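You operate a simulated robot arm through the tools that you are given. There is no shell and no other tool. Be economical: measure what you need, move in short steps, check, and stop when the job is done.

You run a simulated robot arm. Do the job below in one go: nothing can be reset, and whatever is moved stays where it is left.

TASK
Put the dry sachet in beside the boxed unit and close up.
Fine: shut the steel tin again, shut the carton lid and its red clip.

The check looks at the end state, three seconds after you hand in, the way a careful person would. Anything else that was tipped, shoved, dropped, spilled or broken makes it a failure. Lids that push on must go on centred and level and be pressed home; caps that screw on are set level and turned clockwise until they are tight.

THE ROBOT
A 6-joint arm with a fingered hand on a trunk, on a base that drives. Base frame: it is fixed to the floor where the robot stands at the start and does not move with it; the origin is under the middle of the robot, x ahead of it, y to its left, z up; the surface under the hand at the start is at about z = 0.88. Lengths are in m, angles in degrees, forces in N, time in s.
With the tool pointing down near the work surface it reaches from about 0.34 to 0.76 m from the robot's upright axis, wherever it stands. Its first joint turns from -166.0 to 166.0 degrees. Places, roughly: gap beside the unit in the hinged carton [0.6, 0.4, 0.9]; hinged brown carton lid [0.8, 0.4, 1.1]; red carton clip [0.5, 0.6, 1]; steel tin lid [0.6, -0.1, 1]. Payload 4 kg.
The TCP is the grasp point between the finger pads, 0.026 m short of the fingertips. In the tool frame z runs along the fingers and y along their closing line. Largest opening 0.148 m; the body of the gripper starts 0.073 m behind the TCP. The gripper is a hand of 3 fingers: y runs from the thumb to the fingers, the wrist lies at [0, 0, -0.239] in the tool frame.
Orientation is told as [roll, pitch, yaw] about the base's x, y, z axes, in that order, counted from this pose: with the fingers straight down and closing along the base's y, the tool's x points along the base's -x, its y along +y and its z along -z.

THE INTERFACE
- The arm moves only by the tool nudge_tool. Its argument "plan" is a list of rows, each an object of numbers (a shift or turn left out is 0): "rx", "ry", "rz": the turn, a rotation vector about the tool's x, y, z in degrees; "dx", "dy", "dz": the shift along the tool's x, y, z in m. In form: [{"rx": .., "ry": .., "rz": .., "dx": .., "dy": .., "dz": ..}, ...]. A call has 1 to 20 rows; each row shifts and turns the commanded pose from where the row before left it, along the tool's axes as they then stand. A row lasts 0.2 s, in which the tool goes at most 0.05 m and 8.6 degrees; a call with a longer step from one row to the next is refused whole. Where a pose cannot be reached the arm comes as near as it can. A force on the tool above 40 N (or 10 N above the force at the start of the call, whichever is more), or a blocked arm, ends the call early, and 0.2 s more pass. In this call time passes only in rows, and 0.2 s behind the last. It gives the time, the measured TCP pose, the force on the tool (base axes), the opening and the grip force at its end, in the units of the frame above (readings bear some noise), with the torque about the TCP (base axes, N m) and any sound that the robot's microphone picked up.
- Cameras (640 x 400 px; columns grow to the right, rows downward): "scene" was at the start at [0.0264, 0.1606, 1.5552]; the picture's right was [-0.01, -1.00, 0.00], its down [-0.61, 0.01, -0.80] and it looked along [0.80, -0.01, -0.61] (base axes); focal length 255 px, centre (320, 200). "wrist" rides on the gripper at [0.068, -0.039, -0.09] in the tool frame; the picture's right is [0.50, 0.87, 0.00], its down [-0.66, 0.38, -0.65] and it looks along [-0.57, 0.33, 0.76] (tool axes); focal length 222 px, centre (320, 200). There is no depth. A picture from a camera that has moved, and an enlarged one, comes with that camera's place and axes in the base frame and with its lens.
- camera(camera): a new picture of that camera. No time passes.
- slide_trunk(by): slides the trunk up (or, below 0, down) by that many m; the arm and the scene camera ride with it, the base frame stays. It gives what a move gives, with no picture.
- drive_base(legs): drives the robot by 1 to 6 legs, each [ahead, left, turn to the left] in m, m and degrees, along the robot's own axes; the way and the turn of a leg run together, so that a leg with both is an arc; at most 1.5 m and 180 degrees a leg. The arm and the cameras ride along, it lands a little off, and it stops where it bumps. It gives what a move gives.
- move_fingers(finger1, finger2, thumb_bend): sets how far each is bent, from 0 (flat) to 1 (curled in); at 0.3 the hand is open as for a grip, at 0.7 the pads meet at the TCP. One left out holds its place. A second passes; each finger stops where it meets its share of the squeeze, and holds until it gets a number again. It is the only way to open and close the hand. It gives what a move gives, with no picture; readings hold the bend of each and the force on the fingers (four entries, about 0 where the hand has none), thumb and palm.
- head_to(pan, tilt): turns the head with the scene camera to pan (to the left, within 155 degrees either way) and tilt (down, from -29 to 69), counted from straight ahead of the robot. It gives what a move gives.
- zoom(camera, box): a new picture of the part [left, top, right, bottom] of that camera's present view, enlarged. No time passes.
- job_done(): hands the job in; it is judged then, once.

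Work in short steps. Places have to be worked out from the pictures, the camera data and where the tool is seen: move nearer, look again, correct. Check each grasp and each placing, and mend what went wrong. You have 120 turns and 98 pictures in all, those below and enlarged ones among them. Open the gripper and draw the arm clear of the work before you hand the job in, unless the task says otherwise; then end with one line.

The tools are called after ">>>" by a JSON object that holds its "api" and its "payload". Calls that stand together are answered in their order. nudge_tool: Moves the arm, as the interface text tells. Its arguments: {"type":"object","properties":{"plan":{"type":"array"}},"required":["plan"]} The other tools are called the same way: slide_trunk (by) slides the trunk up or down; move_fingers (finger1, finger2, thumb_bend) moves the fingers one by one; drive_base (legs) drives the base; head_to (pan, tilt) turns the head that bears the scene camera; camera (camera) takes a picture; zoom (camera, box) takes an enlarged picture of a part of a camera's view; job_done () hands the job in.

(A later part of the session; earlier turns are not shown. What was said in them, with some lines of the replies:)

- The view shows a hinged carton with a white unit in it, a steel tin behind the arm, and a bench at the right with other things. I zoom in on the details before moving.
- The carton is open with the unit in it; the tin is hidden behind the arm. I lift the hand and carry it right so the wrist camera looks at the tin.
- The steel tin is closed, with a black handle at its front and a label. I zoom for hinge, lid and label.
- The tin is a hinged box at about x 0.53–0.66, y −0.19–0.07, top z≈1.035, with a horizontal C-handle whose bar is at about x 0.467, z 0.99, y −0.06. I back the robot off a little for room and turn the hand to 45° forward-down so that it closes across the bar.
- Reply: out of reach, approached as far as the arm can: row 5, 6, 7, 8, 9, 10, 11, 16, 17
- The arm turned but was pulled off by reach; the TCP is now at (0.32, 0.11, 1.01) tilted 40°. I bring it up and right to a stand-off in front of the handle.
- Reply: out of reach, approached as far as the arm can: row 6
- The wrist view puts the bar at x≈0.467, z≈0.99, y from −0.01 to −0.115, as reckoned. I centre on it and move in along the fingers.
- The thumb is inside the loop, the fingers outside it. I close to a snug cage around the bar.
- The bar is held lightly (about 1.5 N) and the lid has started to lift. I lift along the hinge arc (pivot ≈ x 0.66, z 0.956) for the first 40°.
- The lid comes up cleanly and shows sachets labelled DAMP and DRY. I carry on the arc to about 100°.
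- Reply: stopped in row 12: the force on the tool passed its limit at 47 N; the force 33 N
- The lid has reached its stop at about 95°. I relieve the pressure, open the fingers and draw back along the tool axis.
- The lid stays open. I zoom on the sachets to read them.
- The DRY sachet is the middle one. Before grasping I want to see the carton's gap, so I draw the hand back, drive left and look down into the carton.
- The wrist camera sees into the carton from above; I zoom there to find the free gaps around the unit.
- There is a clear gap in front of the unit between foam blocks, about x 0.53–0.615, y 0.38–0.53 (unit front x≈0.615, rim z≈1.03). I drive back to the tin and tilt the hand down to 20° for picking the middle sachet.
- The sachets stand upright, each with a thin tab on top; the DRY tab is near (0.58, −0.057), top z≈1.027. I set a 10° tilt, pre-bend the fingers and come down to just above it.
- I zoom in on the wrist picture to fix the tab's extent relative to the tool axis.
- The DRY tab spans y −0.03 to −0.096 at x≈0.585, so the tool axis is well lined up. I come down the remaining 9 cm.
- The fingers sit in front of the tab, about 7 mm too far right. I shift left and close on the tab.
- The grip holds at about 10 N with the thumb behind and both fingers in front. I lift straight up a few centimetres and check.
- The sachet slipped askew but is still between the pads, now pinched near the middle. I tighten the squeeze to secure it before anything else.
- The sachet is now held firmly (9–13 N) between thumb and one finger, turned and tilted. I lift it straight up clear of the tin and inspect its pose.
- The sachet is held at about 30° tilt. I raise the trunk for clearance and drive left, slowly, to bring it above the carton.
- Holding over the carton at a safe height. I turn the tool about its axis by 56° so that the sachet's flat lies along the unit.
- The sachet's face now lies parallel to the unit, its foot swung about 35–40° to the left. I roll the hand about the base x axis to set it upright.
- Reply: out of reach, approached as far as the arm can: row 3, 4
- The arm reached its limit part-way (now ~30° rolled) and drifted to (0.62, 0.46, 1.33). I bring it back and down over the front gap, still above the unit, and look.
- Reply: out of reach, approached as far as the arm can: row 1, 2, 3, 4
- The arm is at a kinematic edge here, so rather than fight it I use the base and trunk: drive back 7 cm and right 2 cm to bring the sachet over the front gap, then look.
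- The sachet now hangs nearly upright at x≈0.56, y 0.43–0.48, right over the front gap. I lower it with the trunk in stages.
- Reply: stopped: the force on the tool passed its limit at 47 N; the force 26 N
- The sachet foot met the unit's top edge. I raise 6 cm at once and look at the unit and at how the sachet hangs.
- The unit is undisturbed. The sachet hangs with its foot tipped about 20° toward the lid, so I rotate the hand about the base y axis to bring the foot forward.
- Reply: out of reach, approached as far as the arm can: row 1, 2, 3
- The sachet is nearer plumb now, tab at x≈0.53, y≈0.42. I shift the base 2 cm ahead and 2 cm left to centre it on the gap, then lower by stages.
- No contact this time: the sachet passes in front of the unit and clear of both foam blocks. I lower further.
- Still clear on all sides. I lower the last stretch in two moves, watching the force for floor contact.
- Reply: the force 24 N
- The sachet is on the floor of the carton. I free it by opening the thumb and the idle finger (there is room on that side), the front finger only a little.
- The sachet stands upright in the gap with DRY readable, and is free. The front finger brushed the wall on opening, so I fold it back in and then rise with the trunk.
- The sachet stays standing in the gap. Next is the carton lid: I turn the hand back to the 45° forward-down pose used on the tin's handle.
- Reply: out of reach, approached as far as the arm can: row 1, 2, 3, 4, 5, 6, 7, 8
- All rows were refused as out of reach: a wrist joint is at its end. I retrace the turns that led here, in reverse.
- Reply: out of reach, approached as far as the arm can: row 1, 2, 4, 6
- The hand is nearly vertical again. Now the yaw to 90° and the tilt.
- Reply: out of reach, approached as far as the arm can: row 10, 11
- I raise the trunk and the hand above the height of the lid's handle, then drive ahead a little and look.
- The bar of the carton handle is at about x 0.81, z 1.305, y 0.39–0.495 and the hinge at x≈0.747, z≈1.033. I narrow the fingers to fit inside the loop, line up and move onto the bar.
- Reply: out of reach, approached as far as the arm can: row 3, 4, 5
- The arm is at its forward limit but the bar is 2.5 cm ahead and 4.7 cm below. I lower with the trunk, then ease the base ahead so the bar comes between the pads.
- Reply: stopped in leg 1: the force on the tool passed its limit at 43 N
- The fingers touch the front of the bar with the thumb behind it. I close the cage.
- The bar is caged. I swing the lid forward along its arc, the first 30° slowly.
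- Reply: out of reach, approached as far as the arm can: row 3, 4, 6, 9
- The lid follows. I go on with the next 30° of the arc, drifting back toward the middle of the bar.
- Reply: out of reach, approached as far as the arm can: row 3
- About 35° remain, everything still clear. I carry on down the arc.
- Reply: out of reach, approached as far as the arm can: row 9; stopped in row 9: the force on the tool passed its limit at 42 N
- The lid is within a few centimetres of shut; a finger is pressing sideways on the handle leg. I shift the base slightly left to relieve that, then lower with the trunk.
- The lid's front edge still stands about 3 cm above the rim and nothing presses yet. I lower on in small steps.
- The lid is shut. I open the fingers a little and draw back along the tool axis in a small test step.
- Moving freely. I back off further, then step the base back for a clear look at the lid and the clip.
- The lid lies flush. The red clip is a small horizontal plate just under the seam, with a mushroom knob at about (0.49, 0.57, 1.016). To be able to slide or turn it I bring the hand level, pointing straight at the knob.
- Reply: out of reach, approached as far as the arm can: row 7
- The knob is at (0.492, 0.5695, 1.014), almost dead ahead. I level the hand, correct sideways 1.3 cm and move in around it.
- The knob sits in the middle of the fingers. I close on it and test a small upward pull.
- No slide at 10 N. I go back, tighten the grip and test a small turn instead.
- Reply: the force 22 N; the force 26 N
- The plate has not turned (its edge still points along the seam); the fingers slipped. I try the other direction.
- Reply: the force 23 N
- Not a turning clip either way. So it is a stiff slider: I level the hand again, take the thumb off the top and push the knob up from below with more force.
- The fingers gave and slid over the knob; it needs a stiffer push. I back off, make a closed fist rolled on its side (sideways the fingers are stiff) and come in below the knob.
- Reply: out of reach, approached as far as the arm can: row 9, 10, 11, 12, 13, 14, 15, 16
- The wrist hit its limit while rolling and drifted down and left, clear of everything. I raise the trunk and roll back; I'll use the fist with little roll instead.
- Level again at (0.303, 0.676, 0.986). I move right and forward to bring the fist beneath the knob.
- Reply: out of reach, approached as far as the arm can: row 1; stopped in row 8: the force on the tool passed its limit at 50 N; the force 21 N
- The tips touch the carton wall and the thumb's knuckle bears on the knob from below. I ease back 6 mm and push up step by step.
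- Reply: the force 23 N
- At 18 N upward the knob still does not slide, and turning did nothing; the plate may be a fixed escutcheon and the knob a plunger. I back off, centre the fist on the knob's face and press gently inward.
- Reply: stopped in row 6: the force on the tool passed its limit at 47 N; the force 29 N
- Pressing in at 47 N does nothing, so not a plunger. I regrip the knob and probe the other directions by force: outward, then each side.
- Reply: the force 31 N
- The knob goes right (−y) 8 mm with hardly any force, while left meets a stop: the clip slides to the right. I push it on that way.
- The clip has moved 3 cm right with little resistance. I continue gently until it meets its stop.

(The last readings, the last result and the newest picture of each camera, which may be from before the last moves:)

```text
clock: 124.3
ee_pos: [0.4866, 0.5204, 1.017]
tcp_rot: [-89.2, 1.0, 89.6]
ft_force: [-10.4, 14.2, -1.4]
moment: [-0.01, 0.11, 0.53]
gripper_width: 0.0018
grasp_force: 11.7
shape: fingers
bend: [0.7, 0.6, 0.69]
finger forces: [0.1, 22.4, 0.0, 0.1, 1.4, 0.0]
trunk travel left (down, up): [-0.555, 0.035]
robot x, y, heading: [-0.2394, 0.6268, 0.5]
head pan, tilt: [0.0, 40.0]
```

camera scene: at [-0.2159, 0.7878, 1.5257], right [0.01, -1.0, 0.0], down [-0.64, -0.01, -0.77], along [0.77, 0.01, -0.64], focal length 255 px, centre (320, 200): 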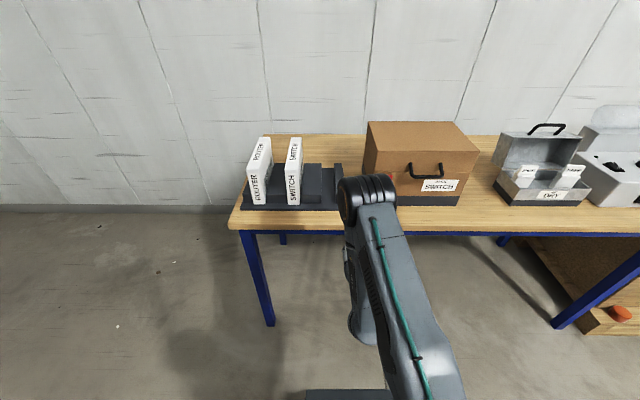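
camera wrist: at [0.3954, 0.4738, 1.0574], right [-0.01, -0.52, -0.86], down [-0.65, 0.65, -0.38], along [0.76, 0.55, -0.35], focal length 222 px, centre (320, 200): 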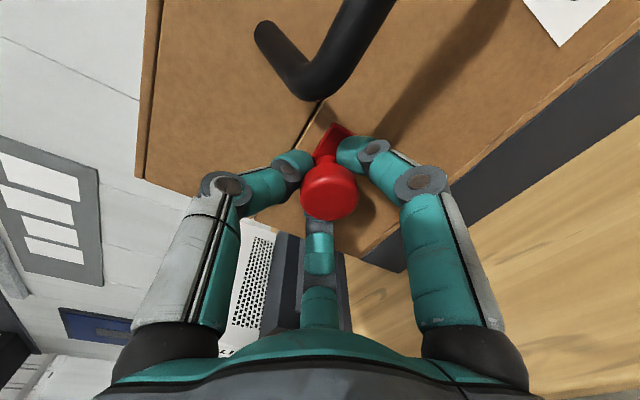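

It has come up against a stop (14 N). I open the fingers and back straight off, then look.

>>> {"api": "move_fingers", "payload": {"thumb_bend": 0.5, "finger1": 0.5, "finger2": 0.5}}

>>> {"api": "nudge_tool", "payload": {"plan": [{"dz": -0.02}, {"dz": -0.03}, {"dz": -0.03}, {"dz": -0.02}]}}

>>> {"api": "camera", "payload": {"camera": "wrist"}}

```text
clock: 125.3
ee_pos: [0.4868, 0.5168, 1.0187]
tcp_rot: [-89.4, 0.9, 89.3]
ft_force: [-27.6, -6.3, 2.8]
moment: [0.31, -0.53, 0.05]
gripper_width: 0.059
grasp_force: 14.1
shape: fingers
bend: [0.5, 0.54, 0.51]
finger forces: [1.4, 10.8, 0.1, 0.1, 15.3, 0.1]
trunk travel left (down, up): [-0.555, 0.035]
robot x, y, heading: [-0.2395, 0.6247, 0.6]
head pan, tilt: [0.0, 40.0]
```

```text
clock: 126.3
ee_pos: [0.3886, 0.5226, 1.0172]
tcp_rot: [-89.3, 1.0, 89.4]
ft_force: [0.0, 0.2, 0.3]
moment: [0.06, -0.01, 0.01]
gripper_width: 0.0624
grasp_force: 0.0
shape: fingers
bend: [0.5, 0.5, 0.5]
finger forces: [0.1, 0.1, 0.1, 0.1, 0.1, 0.2]
trunk travel left (down, up): [-0.555, 0.035]
robot x, y, heading: [-0.2384, 0.6268, 0.8]
head pan, tilt: [0.0, 40.0]
```

```text
6 pictures are left
camera wrist: at [0.2966, 0.4552, 1.0586], right [-0.02, -0.51, -0.86], down [-0.65, 0.65, -0.38], along [0.76, 0.55, -0.35], focal length 222 px, centre (320, 200)
```

wrist: 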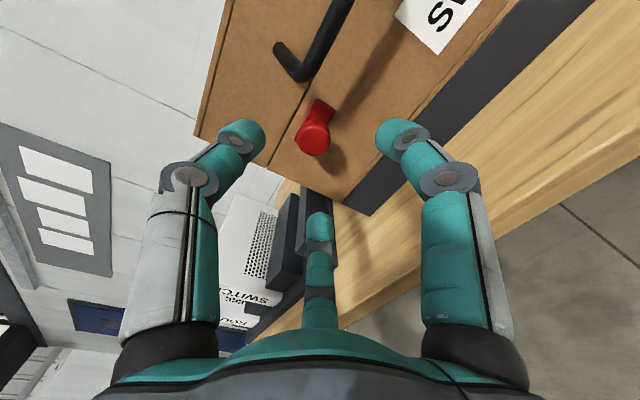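

The knob is now at y≈0.535: the clip slid its full 3.4 cm to the stop. Next the tin: I drive right to stand in front of it, hand well clear, and tip the hand back to 45°.

>>> {"api": "drive_base", "payload": {"legs": [[-0.05, 0, 0], [0, -0.6, 0]]}}

>>> {"api": "nudge_tool", "payload": {"plan": [{"dy": -0.03}, {"dy": -0.03}, {"rx": -7.8}, {"rx": -7.8}, {"rx": -7.8}, {"rx": -7.8}, {"rx": -7.8}, {"rx": -6}]}}

```text
clock: 130.2
ee_pos: [0.3455, -0.0762, 1.0175]
tcp_rot: [-89.3, 1.0, 89.6]
ft_force: [-0.4, -0.6, -0.5]
moment: [0.02, -0.02, 0.0]
gripper_width: 0.062
grasp_force: 0.0
shape: fingers
bend: [0.5, 0.5, 0.5]
finger forces: [0.0, 0.0, 0.0, 0.1, 0.0, 0.0]
trunk travel left (down, up): [-0.555, 0.035]
robot x, y, heading: [-0.2849, 0.0278, 0.8]
head pan, tilt: [0.0, 40.0]
```

```text
clock: 132.0
ee_pos: [0.3459, -0.0751, 1.0775]
tcp_rot: [-44.3, 1.0, 89.6]
ft_force: [0.3, 0.3, -0.1]
moment: [-0.01, -0.01, 0.0]
gripper_width: 0.0621
grasp_force: 0.0
shape: fingers
bend: [0.5, 0.5, 0.5]
finger forces: [0.0, 0.0, 0.1, 0.1, 0.1, 0.0]
trunk travel left (down, up): [-0.555, 0.035]
robot x, y, heading: [-0.282, 0.0274, 0.6]
head pan, tilt: [0.0, 40.0]
```

Now up to z≈1.22, and ahead to a stand-off in front of the tin's raised handle, then a look.

>>> {"api": "nudge_tool", "payload": {"plan": [{"dz": -0.025, "dy": -0.0245}, {"dz": -0.025, "dy": -0.0245}, {"dz": -0.025, "dy": -0.0245}, {"dz": -0.025, "dy": -0.0245}]}}

>>> {"api": "drive_base", "payload": {"legs": [[0.24, 0, 0]]}}

>>> {"api": "move_fingers", "payload": {"thumb_bend": 0.45, "finger1": 0.56, "finger2": 0.56}}

>>> {"api": "camera", "payload": {"camera": "wrist"}}

```text
clock: 133.0
ee_pos: [0.3467, -0.0739, 1.2159]
tcp_rot: [-44.2, 1.0, 89.6]
ft_force: [0.6, 0.1, 0.2]
moment: [0.0, -0.03, 0.0]
gripper_width: 0.0622
grasp_force: 0.1
shape: fingers
bend: [0.5, 0.5, 0.5]
finger forces: [0.0, 0.1, 0.1, 0.0, 0.0, 0.0]
trunk travel left (down, up): [-0.555, 0.035]
robot x, y, heading: [-0.2812, 0.0277, 0.8]
head pan, tilt: [0.0, 40.0]
```

```text
clock: 134.7
ee_pos: [0.5807, -0.069, 1.2149]
tcp_rot: [-44.3, 1.0, 89.7]
ft_force: [-0.1, 0.6, 0.6]
moment: [-0.04, 0.0, 0.01]
gripper_width: 0.0626
grasp_force: 0.1
shape: fingers
bend: [0.5, 0.5, 0.5]
finger forces: [0.0, 0.0, 0.0, 0.0, 0.0, 0.0]
trunk travel left (down, up): [-0.555, 0.035]
robot x, y, heading: [-0.0489, 0.0286, 1.0]
head pan, tilt: [0.0, 40.0]
```

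```text
clock: 135.7
ee_pos: [0.5791, -0.0686, 1.2154]
tcp_rot: [-44.4, 1.0, 89.7]
ft_force: [-0.5, -0.1, 0.1]
moment: [-0.03, -0.03, 0.02]
gripper_width: 0.0613
grasp_force: 0.1
shape: fingers
bend: [0.56, 0.56, 0.45]
finger forces: [0.0, 0.0, 0.1, 0.0, 0.0, 0.1]
trunk travel left (down, up): [-0.555, 0.035]
robot x, y, heading: [-0.0516, 0.0303, 0.9]
head pan, tilt: [0.0, 40.0]
```

```text
5 pictures are left
camera wrist: at [0.5416, -0.1348, 1.3084], right [-0.62, -0.51, -0.6], down [-0.72, 0.66, 0.19], along [0.3, 0.55, -0.78], focal length 222 px, centre (320, 200)
```

wrist: 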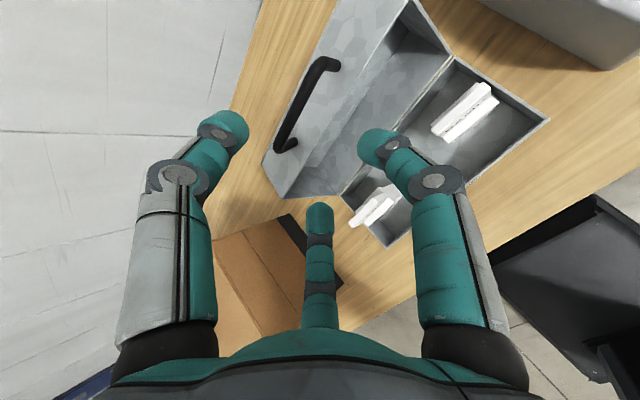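

Both views put the tin's bar at (0.675, −0.075, 1.145). I line up and move onto it along the tool axis.

>>> {"api": "nudge_tool", "payload": {"plan": [{"dx": 0.006, "dy": -0.019}, {"dz": 0.03}, {"dz": 0.03}, {"dz": 0.03}, {"dz": 0.03}]}}

>>> {"api": "move_fingers", "payload": {"thumb_bend": 0.68, "finger1": 0.66, "finger2": 0.66}}

>>> {"api": "camera", "payload": {"camera": "wrist"}}

```text
clock: 136.9
ee_pos: [0.6766, -0.0788, 1.1397]
tcp_rot: [-44.3, 0.9, 89.7]
ft_force: [-0.1, 0.6, -0.2]
moment: [0.0, -0.01, 0.02]
gripper_width: 0.0613
grasp_force: 0.1
shape: fingers
bend: [0.56, 0.56, 0.45]
finger forces: [0.0, 0.0, 0.1, 0.0, 0.0, 0.0]
trunk travel left (down, up): [-0.555, 0.035]
robot x, y, heading: [-0.0506, 0.0298, 0.8]
head pan, tilt: [0.0, 40.0]
```

```text
clock: 137.9
ee_pos: [0.6766, -0.0785, 1.14]
tcp_rot: [-44.2, 1.0, 89.8]
ft_force: [2.4, -0.8, 0.2]
moment: [0.03, -0.03, 0.0]
gripper_width: 0.0116
grasp_force: 2.0
shape: fingers
bend: [0.65, 0.65, 0.67]
finger forces: [0.7, 0.4, 0.0, 0.0, 1.8, 0.1]
trunk travel left (down, up): [-0.555, 0.035]
robot x, y, heading: [-0.0544, 0.0357, 0.8]
head pan, tilt: [0.0, 40.0]
```

```text
4 pictures are left
camera wrist: at [0.639, -0.1442, 1.2335], right [-0.62, -0.51, -0.6], down [-0.72, 0.66, 0.19], along [0.3, 0.55, -0.78], focal length 222 px, centre (320, 200)
```

wrist: 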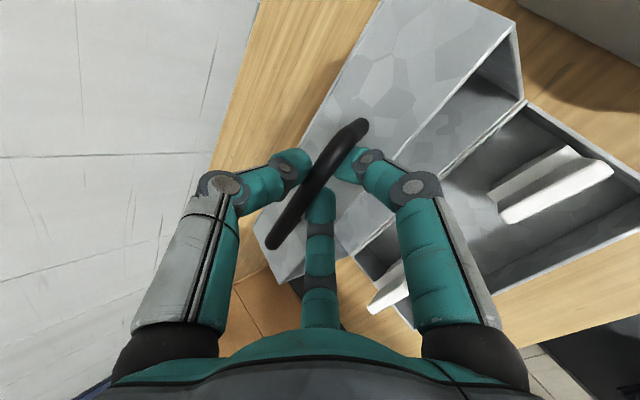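

The bar is caged. I swing the lid down along its arc, first half.

>>> {"api": "nudge_tool", "payload": {"plan": [{"dz": -0.0113, "dy": 0.0115, "dx": -0.002}, {"dz": -0.0113, "dy": 0.0115, "dx": -0.002}, {"dz": -0.0114, "dy": 0.0116}, {"dz": -0.008, "dy": 0.0143}, {"dz": -0.008, "dy": 0.0143}, {"dz": -0.008, "dy": 0.0144}, {"dz": -0.0041, "dy": 0.016}, {"dz": -0.0041, "dy": 0.016}, {"dz": -0.0042, "dy": 0.0159}]}}

>>> {"api": "nudge_tool", "payload": {"plan": [{"dz": 0.0003, "dy": 0.0166}, {"dz": 0.0003, "dy": 0.0167}, {"dz": 0.0003, "dy": 0.0167}, {"dz": 0.0046, "dy": 0.0162}, {"dz": 0.0046, "dy": 0.0162}, {"dz": 0.0047, "dy": 0.0163}, {"dz": 0.0054, "dy": 0.01}, {"dz": 0.0054, "dy": 0.01}, {"dz": 0.0055, "dy": 0.01}]}}

```text
clock: 139.9
ee_pos: [0.5391, -0.0732, 1.1049]
tcp_rot: [-44.1, 1.0, 89.8]
ft_force: [1.2, -0.7, 0.2]
moment: [0.0, -0.01, 0.01]
gripper_width: 0.0091
grasp_force: 0.5
shape: fingers
bend: [0.66, 0.66, 0.68]
finger forces: [0.0, 0.0, 0.0, 0.1, 0.9, 0.0]
trunk travel left (down, up): [-0.555, 0.035]
robot x, y, heading: [-0.0514, 0.0279, 1.0]
head pan, tilt: [0.0, 40.0]
```

```text
clock: 141.9
ee_pos: [0.4668, -0.073, 0.9947]
tcp_rot: [-44.2, 1.0, 89.9]
ft_force: [5.2, 0.2, -0.5]
moment: [0.04, 0.02, 0.01]
gripper_width: 0.0123
grasp_force: 1.9
shape: fingers
bend: [0.66, 0.66, 0.66]
finger forces: [0.0, 0.1, 0.0, 0.0, 3.9, 0.1]
trunk travel left (down, up): [-0.555, 0.035]
robot x, y, heading: [-0.0515, 0.0288, 0.9]
head pan, tilt: [0.0, 40.0]
```

The bar is back near its closed height (TCP z 0.995). I lower with the trunk a little further to press it home, as I did on the carton, then look.

>>> {"api": "slide_trunk", "payload": {"by": -0.015}}

>>> {"api": "slide_trunk", "payload": {"by": -0.015}}

>>> {"api": "zoom", "payload": {"camera": "scene", "box": [340, 140, 500, 260]}}

```text
clock: 142.6
ee_pos: [0.4667, -0.0751, 0.9786]
tcp_rot: [-44.3, 1.0, 89.8]
ft_force: [2.4, 0.6, 1.8]
moment: [0.03, -0.02, -0.02]
gripper_width: 0.0119
grasp_force: 1.5
shape: fingers
bend: [0.66, 0.66, 0.66]
finger forces: [0.0, 0.1, 0.0, 0.0, 3.1, 0.0]
trunk travel left (down, up): [-0.54, 0.05]
robot x, y, heading: [-0.0545, 0.0301, 0.6]
head pan, tilt: [0.0, 40.0]
```

```text
clock: 143.2
ee_pos: [0.4681, -0.0748, 0.9653]
tcp_rot: [-44.3, 1.0, 89.8]
ft_force: [5.2, 0.1, 7.8]
moment: [0.03, -0.06, 0.01]
gripper_width: 0.0152
grasp_force: 5.2
shape: fingers
bend: [0.66, 0.66, 0.65]
finger forces: [0.0, 0.1, 0.0, 0.0, 8.9, 0.0]
trunk travel left (down, up): [-0.525, 0.065]
robot x, y, heading: [-0.0526, 0.0275, 1.1]
head pan, tilt: [0.0, 40.0]
```

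```text
3.33 times, centred on (420, 200) of scene
camera zoom: at [-0.0291, 0.1911, 1.5757], right [0.02, -1.0, 0.0], down [-0.64, -0.01, -0.77], along [0.77, 0.01, -0.64], focal length 851 px, centre (-13, 200)
```

zoom: 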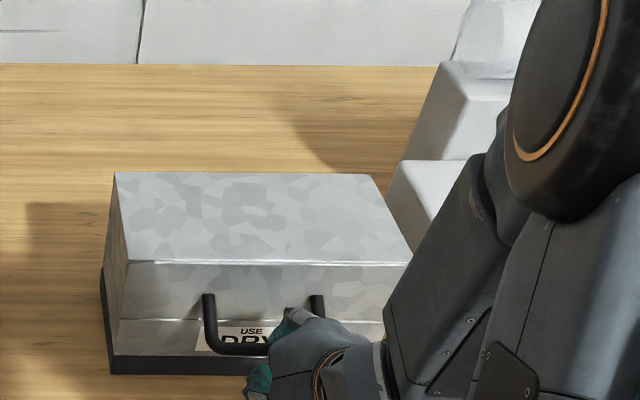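

The tin lid looks shut, with 8 N pressing it down. I open the fingers slightly, draw back along the tool axis, then step the base back.

>>> {"api": "move_fingers", "payload": {"thumb_bend": 0.53, "finger1": 0.5, "finger2": 0.5}}

>>> {"api": "nudge_tool", "payload": {"plan": [{"dz": -0.015}, {"dz": -0.015}, {"dz": -0.02}, {"dz": -0.03}, {"dz": -0.03}, {"dz": -0.03}]}}

>>> {"api": "drive_base", "payload": {"legs": [[-0.2, 0.15, 0]]}}

>>> {"api": "camera", "payload": {"camera": "scene"}}

```text
clock: 144.2
ee_pos: [0.4665, -0.0739, 0.964]
tcp_rot: [-44.4, 1.0, 89.8]
ft_force: [-0.4, -1.2, 0.0]
moment: [0.0, -0.02, 0.01]
gripper_width: 0.0567
grasp_force: 0.1
shape: fingers
bend: [0.5, 0.5, 0.53]
finger forces: [0.0, 0.0, 0.0, 0.0, 0.0, 0.0]
trunk travel left (down, up): [-0.525, 0.065]
robot x, y, heading: [-0.0533, 0.0323, 0.7]
head pan, tilt: [0.0, 40.0]
```

```text
clock: 145.6
ee_pos: [0.3886, -0.0836, 1.0738]
tcp_rot: [-44.2, 1.1, 89.8]
ft_force: [0.5, -0.4, -0.6]
moment: [0.03, 0.02, -0.01]
gripper_width: 0.0572
grasp_force: 0.0
shape: fingers
bend: [0.5, 0.5, 0.53]
finger forces: [0.1, 0.0, 0.0, 0.1, 0.0, 0.1]
out of reach, approached as far as the arm can: row 4, 5, 6
trunk travel left (down, up): [-0.525, 0.065]
robot x, y, heading: [-0.0536, 0.0324, 0.9]
head pan, tilt: [0.0, 40.0]
```

```text
clock: 147.4
ee_pos: [0.1868, 0.0656, 1.0735]
tcp_rot: [-44.2, 1.0, 90.2]
ft_force: [0.1, -0.1, 0.5]
moment: [-0.02, -0.04, 0.01]
gripper_width: 0.0569
grasp_force: 0.1
shape: fingers
bend: [0.5, 0.5, 0.53]
finger forces: [0.0, 0.1, 0.0, 0.0, 0.1, 0.0]
trunk travel left (down, up): [-0.525, 0.065]
robot x, y, heading: [-0.2553, 0.1768, 1.7]
head pan, tilt: [0.0, 40.0]
```

```text
2 pictures are left
camera scene: at [-0.234, 0.3361, 1.5757], right [0.02, -1.0, 0.0], down [-0.64, -0.01, -0.77], along [0.77, 0.02, -0.64], focal length 255 px, centre (320, 200)
```

scene: 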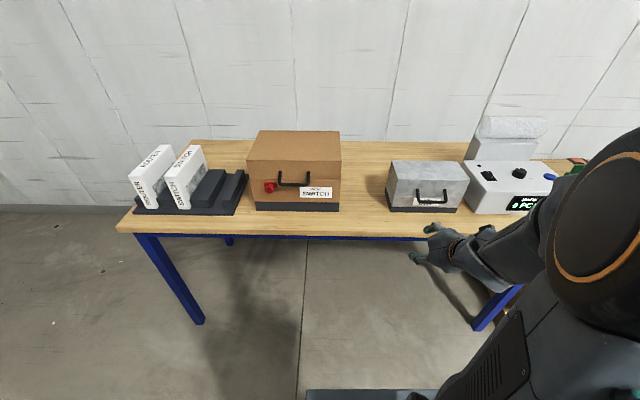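

Both look closed and nothing else has moved; I take one enlarged view of carton and tin to confirm seams and clip.

>>> {"api": "zoom", "payload": {"camera": "scene", "box": [235, 120, 475, 220]}}

```text
2.67 times, centred on (355, 170) of scene
camera zoom: at [-0.234, 0.3361, 1.5757], right [0.02, -1.0, 0.0], down [-0.64, -0.01, -0.77], along [0.77, 0.02, -0.64], focal length 680 px, centre (227, 280)
```

zoom: 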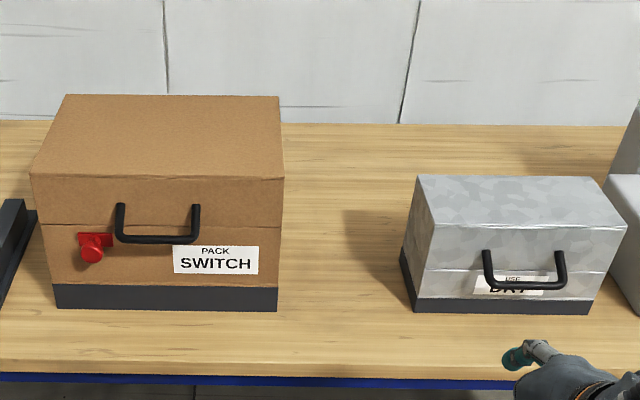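

Both lids lie flush and the clip is at its stop. I open the hand fully and hand in.

>>> {"api": "move_fingers", "payload": {"thumb_bend": 0.3, "finger1": 0.3, "finger2": 0.3}}

>>> {"api": "job_done", "payload": {}}

```text
clock: 148.4
ee_pos: [0.1864, 0.0648, 1.0725]
tcp_rot: [-44.2, 1.0, 90.3]
ft_force: [-0.2, 0.1, 0.2]
moment: [-0.03, 0.0, 0.02]
gripper_width: 0.1265
grasp_force: 0.0
shape: fingers
bend: [0.3, 0.3, 0.3]
finger forces: [0.0, 0.0, 0.0, 0.1, 0.1, 0.0]
trunk travel left (down, up): [-0.525, 0.065]
robot x, y, heading: [-0.2549, 0.1751, 1.2]
head pan, tilt: [0.0, 40.0]
```

```text
The job is handed in.
```

The DRY sachet is in the carton in front of the unit, the steel tin and carton lid are shut, and the red clip is slid right to its stop, which I took to be shut; the carton's label says SWITCH but the unit inside is marked MIXER, and I left it as it was.
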